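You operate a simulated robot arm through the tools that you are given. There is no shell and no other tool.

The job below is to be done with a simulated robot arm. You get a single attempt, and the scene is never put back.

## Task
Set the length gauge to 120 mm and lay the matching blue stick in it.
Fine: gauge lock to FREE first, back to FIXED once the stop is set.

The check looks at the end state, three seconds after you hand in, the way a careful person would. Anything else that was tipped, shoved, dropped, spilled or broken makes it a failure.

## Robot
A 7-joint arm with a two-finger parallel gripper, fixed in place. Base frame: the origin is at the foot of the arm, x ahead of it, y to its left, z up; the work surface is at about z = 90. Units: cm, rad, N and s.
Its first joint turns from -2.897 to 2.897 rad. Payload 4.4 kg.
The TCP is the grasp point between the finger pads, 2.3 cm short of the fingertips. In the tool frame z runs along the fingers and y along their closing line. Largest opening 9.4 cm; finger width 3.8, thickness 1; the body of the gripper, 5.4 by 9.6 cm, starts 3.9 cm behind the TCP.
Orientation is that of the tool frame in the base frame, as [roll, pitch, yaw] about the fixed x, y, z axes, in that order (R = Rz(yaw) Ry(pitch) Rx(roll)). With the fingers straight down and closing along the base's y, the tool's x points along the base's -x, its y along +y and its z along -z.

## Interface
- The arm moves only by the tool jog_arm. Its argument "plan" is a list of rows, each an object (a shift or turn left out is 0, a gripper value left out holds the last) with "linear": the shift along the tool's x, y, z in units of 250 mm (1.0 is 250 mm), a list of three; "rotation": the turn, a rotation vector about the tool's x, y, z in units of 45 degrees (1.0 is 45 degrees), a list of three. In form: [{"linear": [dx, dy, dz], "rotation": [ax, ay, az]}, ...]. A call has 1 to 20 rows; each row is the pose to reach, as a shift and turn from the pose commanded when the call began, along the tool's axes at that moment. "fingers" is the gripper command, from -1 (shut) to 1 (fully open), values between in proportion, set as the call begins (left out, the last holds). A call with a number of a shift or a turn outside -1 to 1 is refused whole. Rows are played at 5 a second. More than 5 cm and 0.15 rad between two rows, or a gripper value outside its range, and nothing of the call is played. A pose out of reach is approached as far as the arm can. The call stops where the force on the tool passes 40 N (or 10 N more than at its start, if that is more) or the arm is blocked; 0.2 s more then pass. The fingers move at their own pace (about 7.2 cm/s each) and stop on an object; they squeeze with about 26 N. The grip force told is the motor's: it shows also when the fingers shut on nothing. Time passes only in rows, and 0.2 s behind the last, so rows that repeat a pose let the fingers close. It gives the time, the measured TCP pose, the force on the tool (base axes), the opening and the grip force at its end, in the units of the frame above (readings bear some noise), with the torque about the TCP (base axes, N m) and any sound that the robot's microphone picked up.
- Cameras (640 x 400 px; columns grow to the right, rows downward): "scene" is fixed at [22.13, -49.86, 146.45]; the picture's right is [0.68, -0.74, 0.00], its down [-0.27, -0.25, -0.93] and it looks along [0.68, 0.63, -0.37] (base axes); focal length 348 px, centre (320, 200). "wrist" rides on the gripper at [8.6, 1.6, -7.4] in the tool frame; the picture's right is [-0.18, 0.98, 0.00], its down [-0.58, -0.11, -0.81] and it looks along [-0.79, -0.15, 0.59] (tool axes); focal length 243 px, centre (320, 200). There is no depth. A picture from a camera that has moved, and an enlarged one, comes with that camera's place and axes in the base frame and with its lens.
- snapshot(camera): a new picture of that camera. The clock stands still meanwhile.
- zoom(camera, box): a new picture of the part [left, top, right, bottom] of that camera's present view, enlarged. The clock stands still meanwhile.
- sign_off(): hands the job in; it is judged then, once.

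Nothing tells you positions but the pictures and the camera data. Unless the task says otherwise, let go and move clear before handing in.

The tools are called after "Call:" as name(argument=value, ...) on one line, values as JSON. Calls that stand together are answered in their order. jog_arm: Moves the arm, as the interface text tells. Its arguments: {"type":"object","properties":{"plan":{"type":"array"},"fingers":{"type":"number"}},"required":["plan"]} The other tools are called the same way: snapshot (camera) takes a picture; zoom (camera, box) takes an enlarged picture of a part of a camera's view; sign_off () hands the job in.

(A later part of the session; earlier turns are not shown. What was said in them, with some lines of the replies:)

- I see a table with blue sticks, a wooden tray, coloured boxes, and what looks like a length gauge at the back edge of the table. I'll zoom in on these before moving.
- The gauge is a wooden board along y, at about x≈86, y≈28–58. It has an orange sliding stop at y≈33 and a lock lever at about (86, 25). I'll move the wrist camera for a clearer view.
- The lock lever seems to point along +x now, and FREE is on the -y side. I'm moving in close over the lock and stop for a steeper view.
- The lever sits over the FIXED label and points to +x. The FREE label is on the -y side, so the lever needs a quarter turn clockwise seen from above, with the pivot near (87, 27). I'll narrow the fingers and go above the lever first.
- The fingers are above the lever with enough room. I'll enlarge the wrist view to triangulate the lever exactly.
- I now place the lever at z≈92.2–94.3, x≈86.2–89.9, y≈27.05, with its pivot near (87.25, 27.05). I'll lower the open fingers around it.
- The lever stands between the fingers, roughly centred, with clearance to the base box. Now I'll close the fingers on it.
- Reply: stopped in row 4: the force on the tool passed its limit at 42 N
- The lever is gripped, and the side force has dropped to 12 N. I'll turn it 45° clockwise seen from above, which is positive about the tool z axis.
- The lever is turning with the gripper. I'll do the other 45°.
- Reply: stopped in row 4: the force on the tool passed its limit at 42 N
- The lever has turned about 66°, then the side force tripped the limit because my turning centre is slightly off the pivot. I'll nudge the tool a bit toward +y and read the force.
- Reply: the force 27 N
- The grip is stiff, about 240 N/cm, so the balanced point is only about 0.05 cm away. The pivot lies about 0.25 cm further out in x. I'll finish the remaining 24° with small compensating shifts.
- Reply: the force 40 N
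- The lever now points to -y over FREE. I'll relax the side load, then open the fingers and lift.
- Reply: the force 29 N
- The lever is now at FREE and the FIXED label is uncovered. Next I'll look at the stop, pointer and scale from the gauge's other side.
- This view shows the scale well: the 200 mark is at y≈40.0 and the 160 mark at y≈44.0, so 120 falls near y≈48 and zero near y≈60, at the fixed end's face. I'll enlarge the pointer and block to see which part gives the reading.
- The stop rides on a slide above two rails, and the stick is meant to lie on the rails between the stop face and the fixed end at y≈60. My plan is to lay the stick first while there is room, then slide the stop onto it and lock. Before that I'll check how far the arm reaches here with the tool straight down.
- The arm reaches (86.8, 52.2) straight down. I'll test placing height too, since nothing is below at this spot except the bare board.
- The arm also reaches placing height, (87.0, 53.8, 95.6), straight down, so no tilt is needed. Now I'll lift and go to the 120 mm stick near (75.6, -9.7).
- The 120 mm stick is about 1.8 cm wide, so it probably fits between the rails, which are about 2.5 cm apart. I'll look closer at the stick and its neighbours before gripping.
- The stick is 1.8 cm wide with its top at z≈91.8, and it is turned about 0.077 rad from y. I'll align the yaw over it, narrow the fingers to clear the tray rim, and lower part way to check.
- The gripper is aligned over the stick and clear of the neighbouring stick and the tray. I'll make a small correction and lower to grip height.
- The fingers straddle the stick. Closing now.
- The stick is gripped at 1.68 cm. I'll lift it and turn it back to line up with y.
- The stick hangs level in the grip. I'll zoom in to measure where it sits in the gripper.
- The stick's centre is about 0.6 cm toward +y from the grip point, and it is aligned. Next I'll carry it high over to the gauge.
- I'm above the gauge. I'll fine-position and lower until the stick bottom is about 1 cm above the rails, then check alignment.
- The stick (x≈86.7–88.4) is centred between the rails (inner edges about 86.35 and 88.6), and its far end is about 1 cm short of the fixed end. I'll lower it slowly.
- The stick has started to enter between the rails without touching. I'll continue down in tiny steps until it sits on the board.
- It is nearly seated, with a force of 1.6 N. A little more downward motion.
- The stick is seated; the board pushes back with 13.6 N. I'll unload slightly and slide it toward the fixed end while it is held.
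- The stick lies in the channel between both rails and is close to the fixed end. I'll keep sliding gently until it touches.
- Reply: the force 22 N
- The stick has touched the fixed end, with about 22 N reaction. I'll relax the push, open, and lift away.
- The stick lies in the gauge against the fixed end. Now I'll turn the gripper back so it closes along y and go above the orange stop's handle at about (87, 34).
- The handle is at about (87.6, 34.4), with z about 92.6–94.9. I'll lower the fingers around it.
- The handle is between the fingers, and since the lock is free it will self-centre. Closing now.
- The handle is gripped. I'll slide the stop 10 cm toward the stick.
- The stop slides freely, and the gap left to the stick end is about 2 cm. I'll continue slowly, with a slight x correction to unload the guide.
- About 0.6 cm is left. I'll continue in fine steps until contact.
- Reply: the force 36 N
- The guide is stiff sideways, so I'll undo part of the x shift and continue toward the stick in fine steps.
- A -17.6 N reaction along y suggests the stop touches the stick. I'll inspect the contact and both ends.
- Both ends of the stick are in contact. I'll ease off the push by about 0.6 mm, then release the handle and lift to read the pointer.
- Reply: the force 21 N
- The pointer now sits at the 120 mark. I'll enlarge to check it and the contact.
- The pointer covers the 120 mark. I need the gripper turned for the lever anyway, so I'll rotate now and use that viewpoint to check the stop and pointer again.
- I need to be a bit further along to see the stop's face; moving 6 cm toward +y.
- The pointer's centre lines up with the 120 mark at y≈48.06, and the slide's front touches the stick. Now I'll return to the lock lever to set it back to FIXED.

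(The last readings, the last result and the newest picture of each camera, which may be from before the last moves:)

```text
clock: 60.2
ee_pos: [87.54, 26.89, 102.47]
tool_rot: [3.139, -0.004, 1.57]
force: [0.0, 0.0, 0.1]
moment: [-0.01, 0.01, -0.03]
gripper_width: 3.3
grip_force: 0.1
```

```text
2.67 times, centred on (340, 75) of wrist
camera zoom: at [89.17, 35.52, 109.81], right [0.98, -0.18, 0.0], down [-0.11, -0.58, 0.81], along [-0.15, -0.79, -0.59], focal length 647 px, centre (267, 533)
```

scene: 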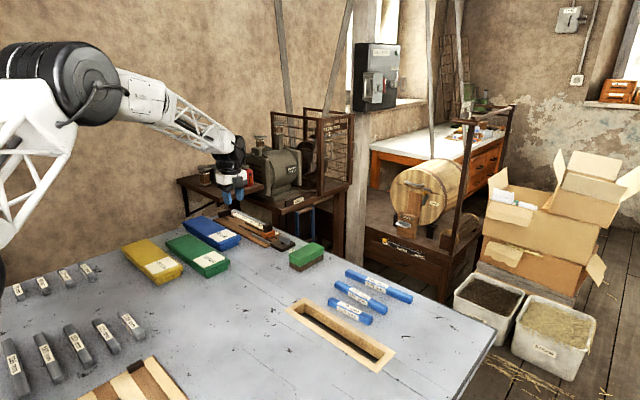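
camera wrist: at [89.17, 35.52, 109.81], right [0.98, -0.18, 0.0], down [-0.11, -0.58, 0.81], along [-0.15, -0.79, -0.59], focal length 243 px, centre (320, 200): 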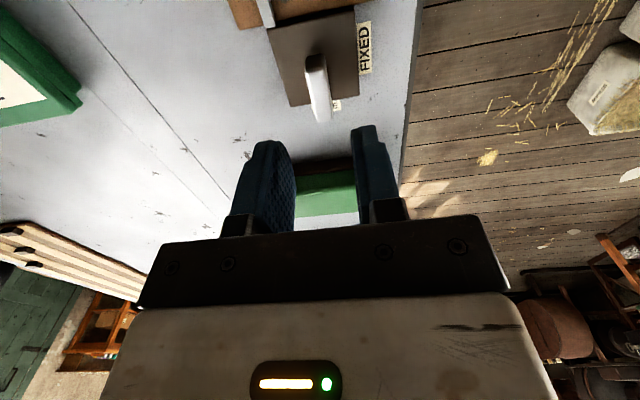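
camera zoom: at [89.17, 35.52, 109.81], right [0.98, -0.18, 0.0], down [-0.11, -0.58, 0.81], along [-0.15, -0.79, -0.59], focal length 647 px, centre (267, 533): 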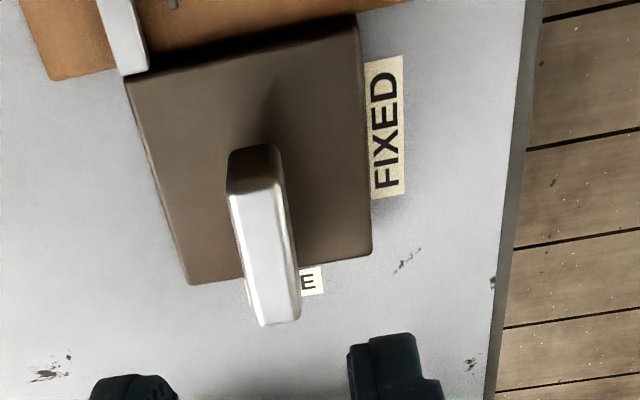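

The lever is clearly over the FREE label, at x≈87.45. I'll lower around it over the pivot.

Call:
jog_arm(plan=[{"linear": [0.006, -0.003, 0.08]}, {"linear": [0.006, -0.003, 0.18]}, {"linear": [0.006, -0.003, 0.25]}, {"linear": [0.006, -0.003, 0.29]}, {"linear": [0.006, -0.003, 0.312]}, {"linear": [0.006, -0.003, 0.312]}])

Call:
zoom(camera="wrist", box=[220, 40, 460, 190])

Call:
zoom(camera="scene", box=[235, 195, 331, 255])

```text
clock: 61.6
ee_pos: [87.48, 27.05, 94.51]
tool_rot: [-3.142, 0.0, 1.571]
force: [-0.4, 0.5, 0.5]
moment: [0.01, 0.03, 0.05]
gripper_width: 3.3
grip_force: 0.1
```

```text
2.67 times, centred on (340, 115) of wrist
camera zoom: at [89.08, 35.76, 101.9], right [0.98, -0.18, 0.0], down [-0.11, -0.58, 0.81], along [-0.15, -0.79, -0.59], focal length 647 px, centre (267, 427)
```

zoom: 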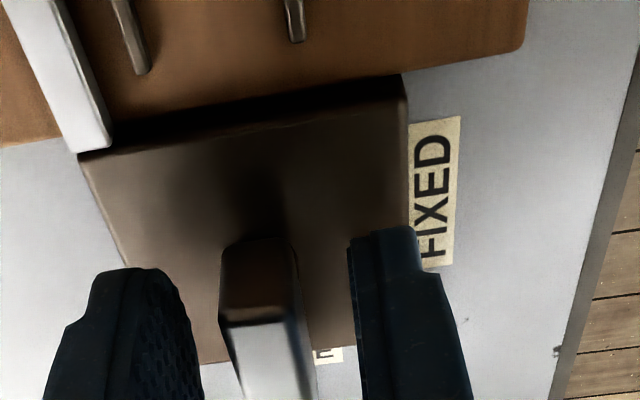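

```text
6.67 times, centred on (283, 225) of scene
camera zoom: at [22.13, -49.86, 146.45], right [0.68, -0.74, 0.0], down [-0.27, -0.25, -0.93], along [0.68, 0.63, -0.37], focal length 2316 px, centre (567, 33)
```

zoom: 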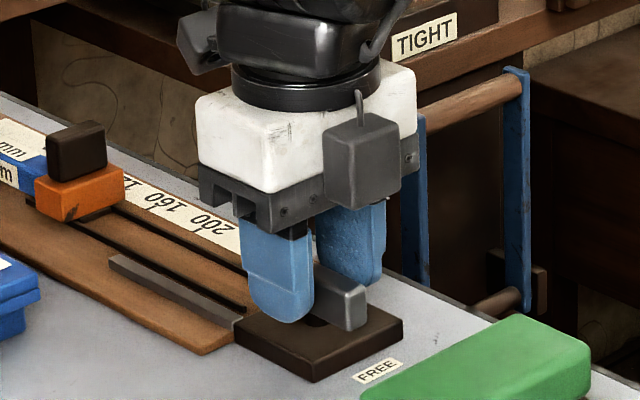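

The lever is well centred between the fingers. Closing on it.

Call:
jog_arm(plan=[{"linear": [0, 0.002, 0]}, {"linear": [0, 0.002, 0]}, {"linear": [0, 0.002, 0]}, {"linear": [0, 0.002, 0]}], fingers=-1)

```text
clock: 62.6
ee_pos: [87.54, 27.1, 94.62]
tool_rot: [3.138, 0.0, 1.572]
force: [-14.8, 0.8, -3.7]
moment: [0.36, 0.39, -0.03]
gripper_width: 1.41
grip_force: 45.5
```

Gripped with a modest side force. I'll turn counter-clockwise in stages, watching the force.

Call:
jog_arm(plan=[{"linear": [0, -0.002, 0]}, {"linear": [0, -0.002, 0], "rotation": [0, 0, -0.1]}, {"linear": [0, -0.002, 0], "rotation": [0, 0, -0.2]}, {"linear": [0, -0.002, 0], "rotation": [0, 0, -0.3]}, {"linear": [0, -0.002, 0], "rotation": [0, 0, -0.4]}, {"linear": [0, -0.002, 0], "rotation": [0, 0, -0.5]}, {"linear": [0, -0.002, 0], "rotation": [0, 0, -0.5]}])

```text
clock: 63.6
ee_pos: [87.41, 27.12, 94.69]
tool_rot: [3.141, 0.0, 1.803]
force: [-10.2, -3.5, 4.9]
moment: [0.57, 0.37, -0.02]
gripper_width: 1.38
grip_force: 44.9
stopped in row 5: the force on the tool passed its limit at 42 N (the readings are from after the stop); the commanded pose is now the measured one
```

It turned 13° before the side force tripped. I'll unload in the force direction and continue in smaller pieces.

Call:
jog_arm(plan=[{"linear": [0, -0.0016, 0]}, {"linear": [0, -0.0016, 0], "rotation": [0, 0, -0.08]}, {"linear": [0, -0.0016, 0], "rotation": [0, 0, -0.16]}, {"linear": [0, -0.0016, 0], "rotation": [0, 0, -0.24]}, {"linear": [0, -0.0016, 0], "rotation": [0, 0, -0.3]}])

```text
clock: 64.8
ee_pos: [87.44, 27.06, 94.75]
tool_rot: [3.141, 0.001, 2.041]
force: [-30.3, -14.6, 5.9]
moment: [-1.14, -0.12, -0.03]
gripper_width: 1.35
grip_force: 45.0
```

The turn continues; the side force points to -x and -y, so I'll shift that way while turning on.

Call:
jog_arm(plan=[{"linear": [0, -0.0035, 0]}, {"linear": [0, -0.004, 0], "rotation": [0, 0, -0.08]}, {"linear": [0, -0.0045, 0], "rotation": [0, 0, -0.16]}, {"linear": [0, -0.005, 0], "rotation": [0, 0, -0.24]}, {"linear": [0, -0.0055, 0], "rotation": [0, 0, -0.3]}])

```text
clock: 66.0
ee_pos: [87.55, 27.03, 94.65]
tool_rot: [3.141, 0.001, 2.275]
force: [4.8, -8.9, 7.0]
moment: [0.55, 0.77, -0.01]
gripper_width: 1.39
grip_force: 44.7
```

Force is low again at about 40°. Continuing.

Call:
jog_arm(plan=[{"linear": [-0.0012, -0.001, 0]}, {"linear": [-0.0012, -0.001, 0], "rotation": [0, 0, -0.08]}, {"linear": [-0.0014, -0.0012, 0], "rotation": [0, 0, -0.16]}, {"linear": [-0.0016, -0.0014, 0], "rotation": [0, 0, -0.24]}, {"linear": [-0.0018, -0.0016, 0], "rotation": [0, 0, -0.3]}])

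```text
clock: 67.4
ee_pos: [87.45, 27.13, 94.53]
tool_rot: [3.139, 0.002, 2.512]
force: [7.3, 8.9, -4.2]
moment: [0.25, 0.57, -0.02]
gripper_width: 1.38
grip_force: 45.0
stopped in row 5: the force on the tool passed its limit at 42 N (the readings are from after the stop); the commanded pose is now the measured one
```

About 54° done. Correcting slightly the other way and continuing.

Call:
jog_arm(plan=[{"linear": [0, 0.0015, 0]}, {"linear": [0, 0.0015, 0], "rotation": [0, 0, -0.08]}, {"linear": [0, 0.0015, 0], "rotation": [0, 0, -0.16]}, {"linear": [0, 0.0015, 0], "rotation": [0, 0, -0.24]}])

```text
clock: 68.4
ee_pos: [87.42, 27.17, 94.62]
tool_rot: [3.14, 0.001, 2.699]
force: [-19.6, -5.3, -0.5]
moment: [-0.44, -0.1, -0.03]
gripper_width: 1.37
grip_force: 44.9
```

About 65° done. Unloading -x and going on.

Call:
jog_arm(plan=[{"linear": [0.0019, -0.0016, 0]}, {"linear": [0.0019, -0.0016, 0], "rotation": [0, 0, -0.08]}, {"linear": [0.0019, -0.0016, 0], "rotation": [0, 0, -0.16]}, {"linear": [0.0019, -0.0016, 0], "rotation": [0, 0, -0.24]}])

```text
clock: 69.4
ee_pos: [87.41, 27.01, 94.66]
tool_rot: [3.14, 0.003, 2.889]
force: [8.7, 1.0, -6.9]
moment: [0.09, 1.04, 0.01]
gripper_width: 1.38
grip_force: 45.6
```

Force is low with about 14° left. Finishing the turn.

Call:
jog_arm(plan=[{"linear": [-0.0007, 0, 0], "rotation": [0, 0, -0.08]}, {"linear": [-0.0007, 0, 0], "rotation": [0, 0, -0.16]}, {"linear": [-0.0007, 0, 0], "rotation": [0, 0, -0.24]}, {"linear": [-0.0007, 0, 0], "rotation": [0, 0, -0.325]}, {"linear": [-0.0007, 0, 0], "rotation": [0, 0, -0.325]}])

Call:
zoom(camera="scene", box=[235, 195, 331, 255])

```text
clock: 70.6
ee_pos: [87.46, 27.0, 94.53]
tool_rot: [3.139, 0.001, -3.139]
force: [4.3, -33.0, 2.3]
moment: [-0.64, 1.27, -0.14]
gripper_width: 1.37
grip_force: 45.3
```

```text
6.67 times, centred on (283, 225) of scene
camera zoom: at [22.13, -49.86, 146.45], right [0.68, -0.74, 0.0], down [-0.27, -0.25, -0.93], along [0.68, 0.63, -0.37], focal length 2316 px, centre (567, 33)
```

zoom: 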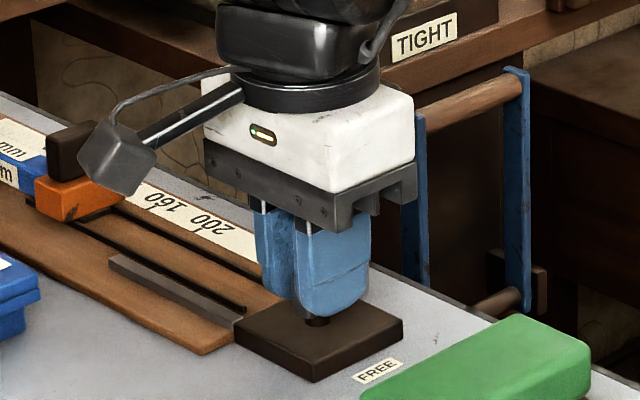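

The lever is back along +x. I'll relax the side load, open, and lift.

Call:
jog_arm(plan=[{"linear": [0, -0.004, 0]}, {"linear": [0, -0.0045, 0]}])

Call:
jog_arm(plan=[{"linear": [0, 0, 0]}, {"linear": [0, 0, 0]}, {"linear": [0, 0, 0]}, {"linear": [0, 0, -0.05]}, {"linear": [0, 0, -0.15]}, {"linear": [0, 0, -0.3]}, {"linear": [0.0, 0, -0.46]}, {"linear": [0.0, 0, -0.46]}], fingers=-0.15)

Call:
zoom(camera="wrist", box=[220, 0, 460, 150])

Call:
zoom(camera="scene", box=[210, 190, 330, 265])

```text
clock: 71.2
ee_pos: [87.36, 26.96, 94.67]
tool_rot: [3.14, 0.006, -3.139]
force: [20.9, -13.0, -6.2]
moment: [-0.33, 0.49, -0.16]
gripper_width: 1.38
grip_force: 45.1
```

```text
clock: 73.0
ee_pos: [87.06, 26.94, 106.19]
tool_rot: [3.14, 0.001, -3.14]
force: [-0.1, -0.7, 0.0]
moment: [-0.01, -0.01, 0.01]
gripper_width: 3.99
grip_force: 0.0
```

```text
2.67 times, centred on (340, 75) of wrist
camera zoom: at [78.43, 28.52, 113.54], right [0.18, 0.98, 0.0], down [0.58, -0.11, 0.81], along [0.79, -0.15, -0.59], focal length 647 px, centre (267, 533)
```

zoom: 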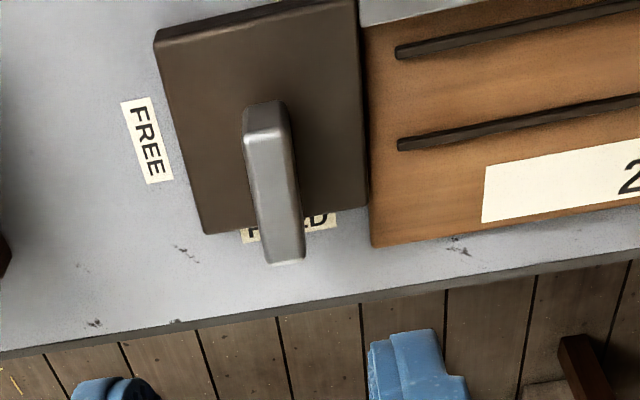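

```text
5.33 times, centred on (270, 228) of scene
camera zoom: at [22.13, -49.86, 146.45], right [0.68, -0.74, 0.0], down [-0.27, -0.25, -0.93], along [0.68, 0.63, -0.37], focal length 1853 px, centre (587, 53)
```

zoom: 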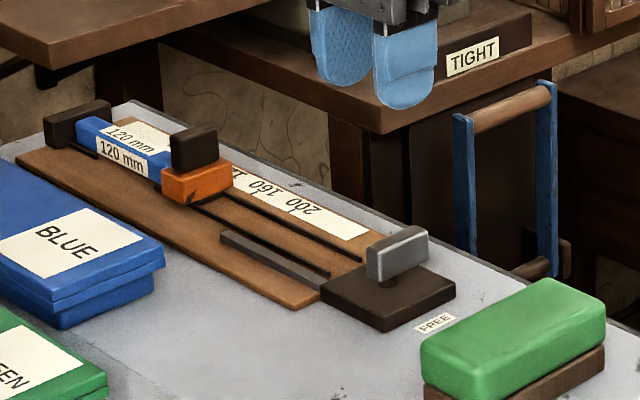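

The lever lies exactly over FIXED. I'll take a last look at the stop, pointer and stick before handing in.

Call:
jog_arm(plan=[{"linear": [0, 0.16, 0]}, {"linear": [0, 0.32, 0]}, {"linear": [0, 0.48, 0]}, {"linear": [0, 0.64, 0]}, {"linear": [0, 0.8, 0]}, {"linear": [0, 0.8, 0]}])

Call:
zoom(camera="wrist", box=[260, 0, 500, 150])

Call:
zoom(camera="wrist", box=[310, 40, 406, 100])

Call:
snapshot(camera="scene")

```text
clock: 74.4
ee_pos: [87.36, 47.03, 106.13]
tool_rot: [3.139, 0.002, -3.139]
force: [0.7, -1.3, 0.4]
moment: [-0.01, -0.01, -0.03]
gripper_width: 4.0
grip_force: 0.0
```

```text
2.67 times, centred on (380, 75) of wrist
camera zoom: at [78.61, 48.56, 113.44], right [0.18, 0.98, 0.0], down [0.58, -0.11, 0.81], along [0.79, -0.15, -0.59], focal length 647 px, centre (160, 533)
```

zoom: 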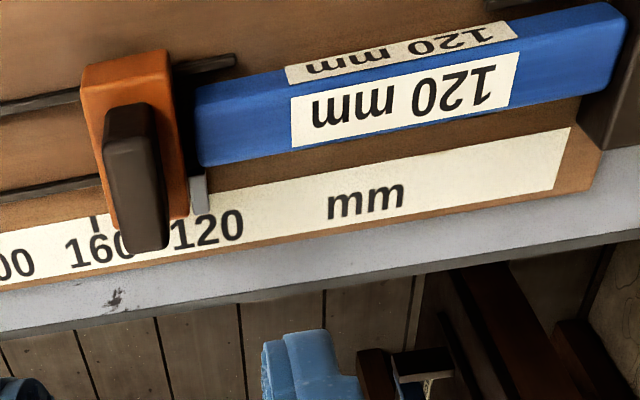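

```text
6.67 times, centred on (358, 70) of wrist
camera zoom: at [78.61, 48.56, 113.44], right [0.18, 0.98, 0.0], down [0.58, -0.11, 0.81], along [0.79, -0.15, -0.59], focal length 1618 px, centre (67, 1067)
```

zoom: 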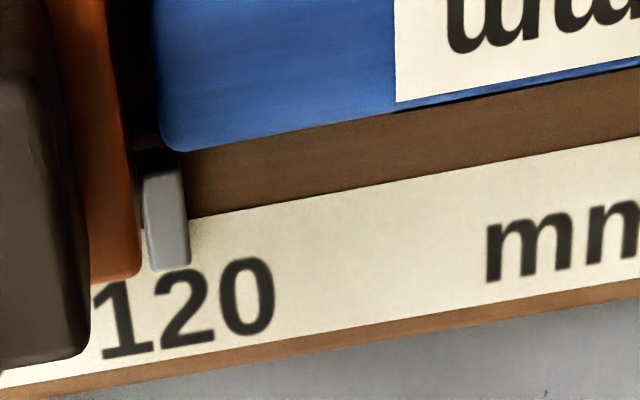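

```text
taken
```

scene: 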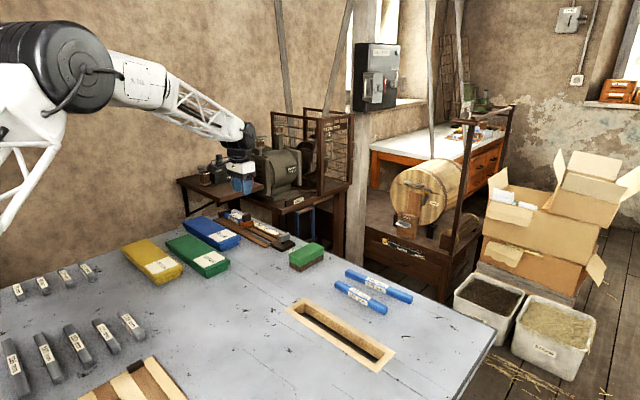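

Everything matches: the pointer is at 120, the stick lies between the stop and the fixed end, the lever is on FIXED, and nothing else was disturbed. I'll move the arm up and clear.

Call:
jog_arm(plan=[{"linear": [0.0, 0, -0.16]}, {"linear": [0.1, -0.1, -0.3]}, {"linear": [0.2, -0.22, -0.4]}, {"linear": [0.35, -0.34, -0.4]}, {"linear": [0.45, -0.45, -0.4]}, {"linear": [0.45, -0.45, -0.4]}])

Call:
zoom(camera="scene", box=[200, 190, 328, 270])

```text
clock: 75.8
ee_pos: [75.79, 35.34, 116.45]
tool_rot: [3.139, 0.001, -3.141]
force: [-0.4, 0.2, -0.1]
moment: [0.0, -0.04, 0.01]
gripper_width: 4.02
grip_force: 0.0
```

```text
5.00 times, centred on (264, 230) of scene
camera zoom: at [22.13, -49.86, 146.45], right [0.68, -0.74, 0.0], down [-0.27, -0.25, -0.93], along [0.68, 0.63, -0.37], focal length 1737 px, centre (600, 50)
```

zoom: 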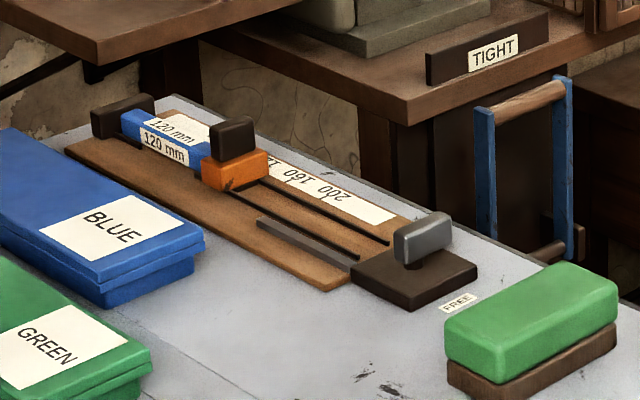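

The arm is clear. The gauge is set to 120 and locked FIXED, and the 120 mm stick lies in it, so I'm handing in.

Call:
sign_off()

```text
The job is handed in.
```

The gauge is set to 120 mm and locked at FIXED, with the blue 120 mm stick lying in it. I handed the job in, and no verdict has come back.

- **Lock:** I turned the lever to FREE first. I turned it back once the stop was set, and it now lies straight over the FIXED label.
- **Order:** I laid the stick before setting the stop. It sits between the two rails against the fixed end, and I slid the stop up until it pressed on the stick, then eased off slightly.
- **Reading:** the pointer lines up with the 120 mark in the close-up views, to within about half a millimetre. I inferred contact between stop and stick from the force, because shadow hid the contact point in the pictures.
- **Rest of the scene:** the last pictures show nothing else moved, and the arm is clear of the gauge.
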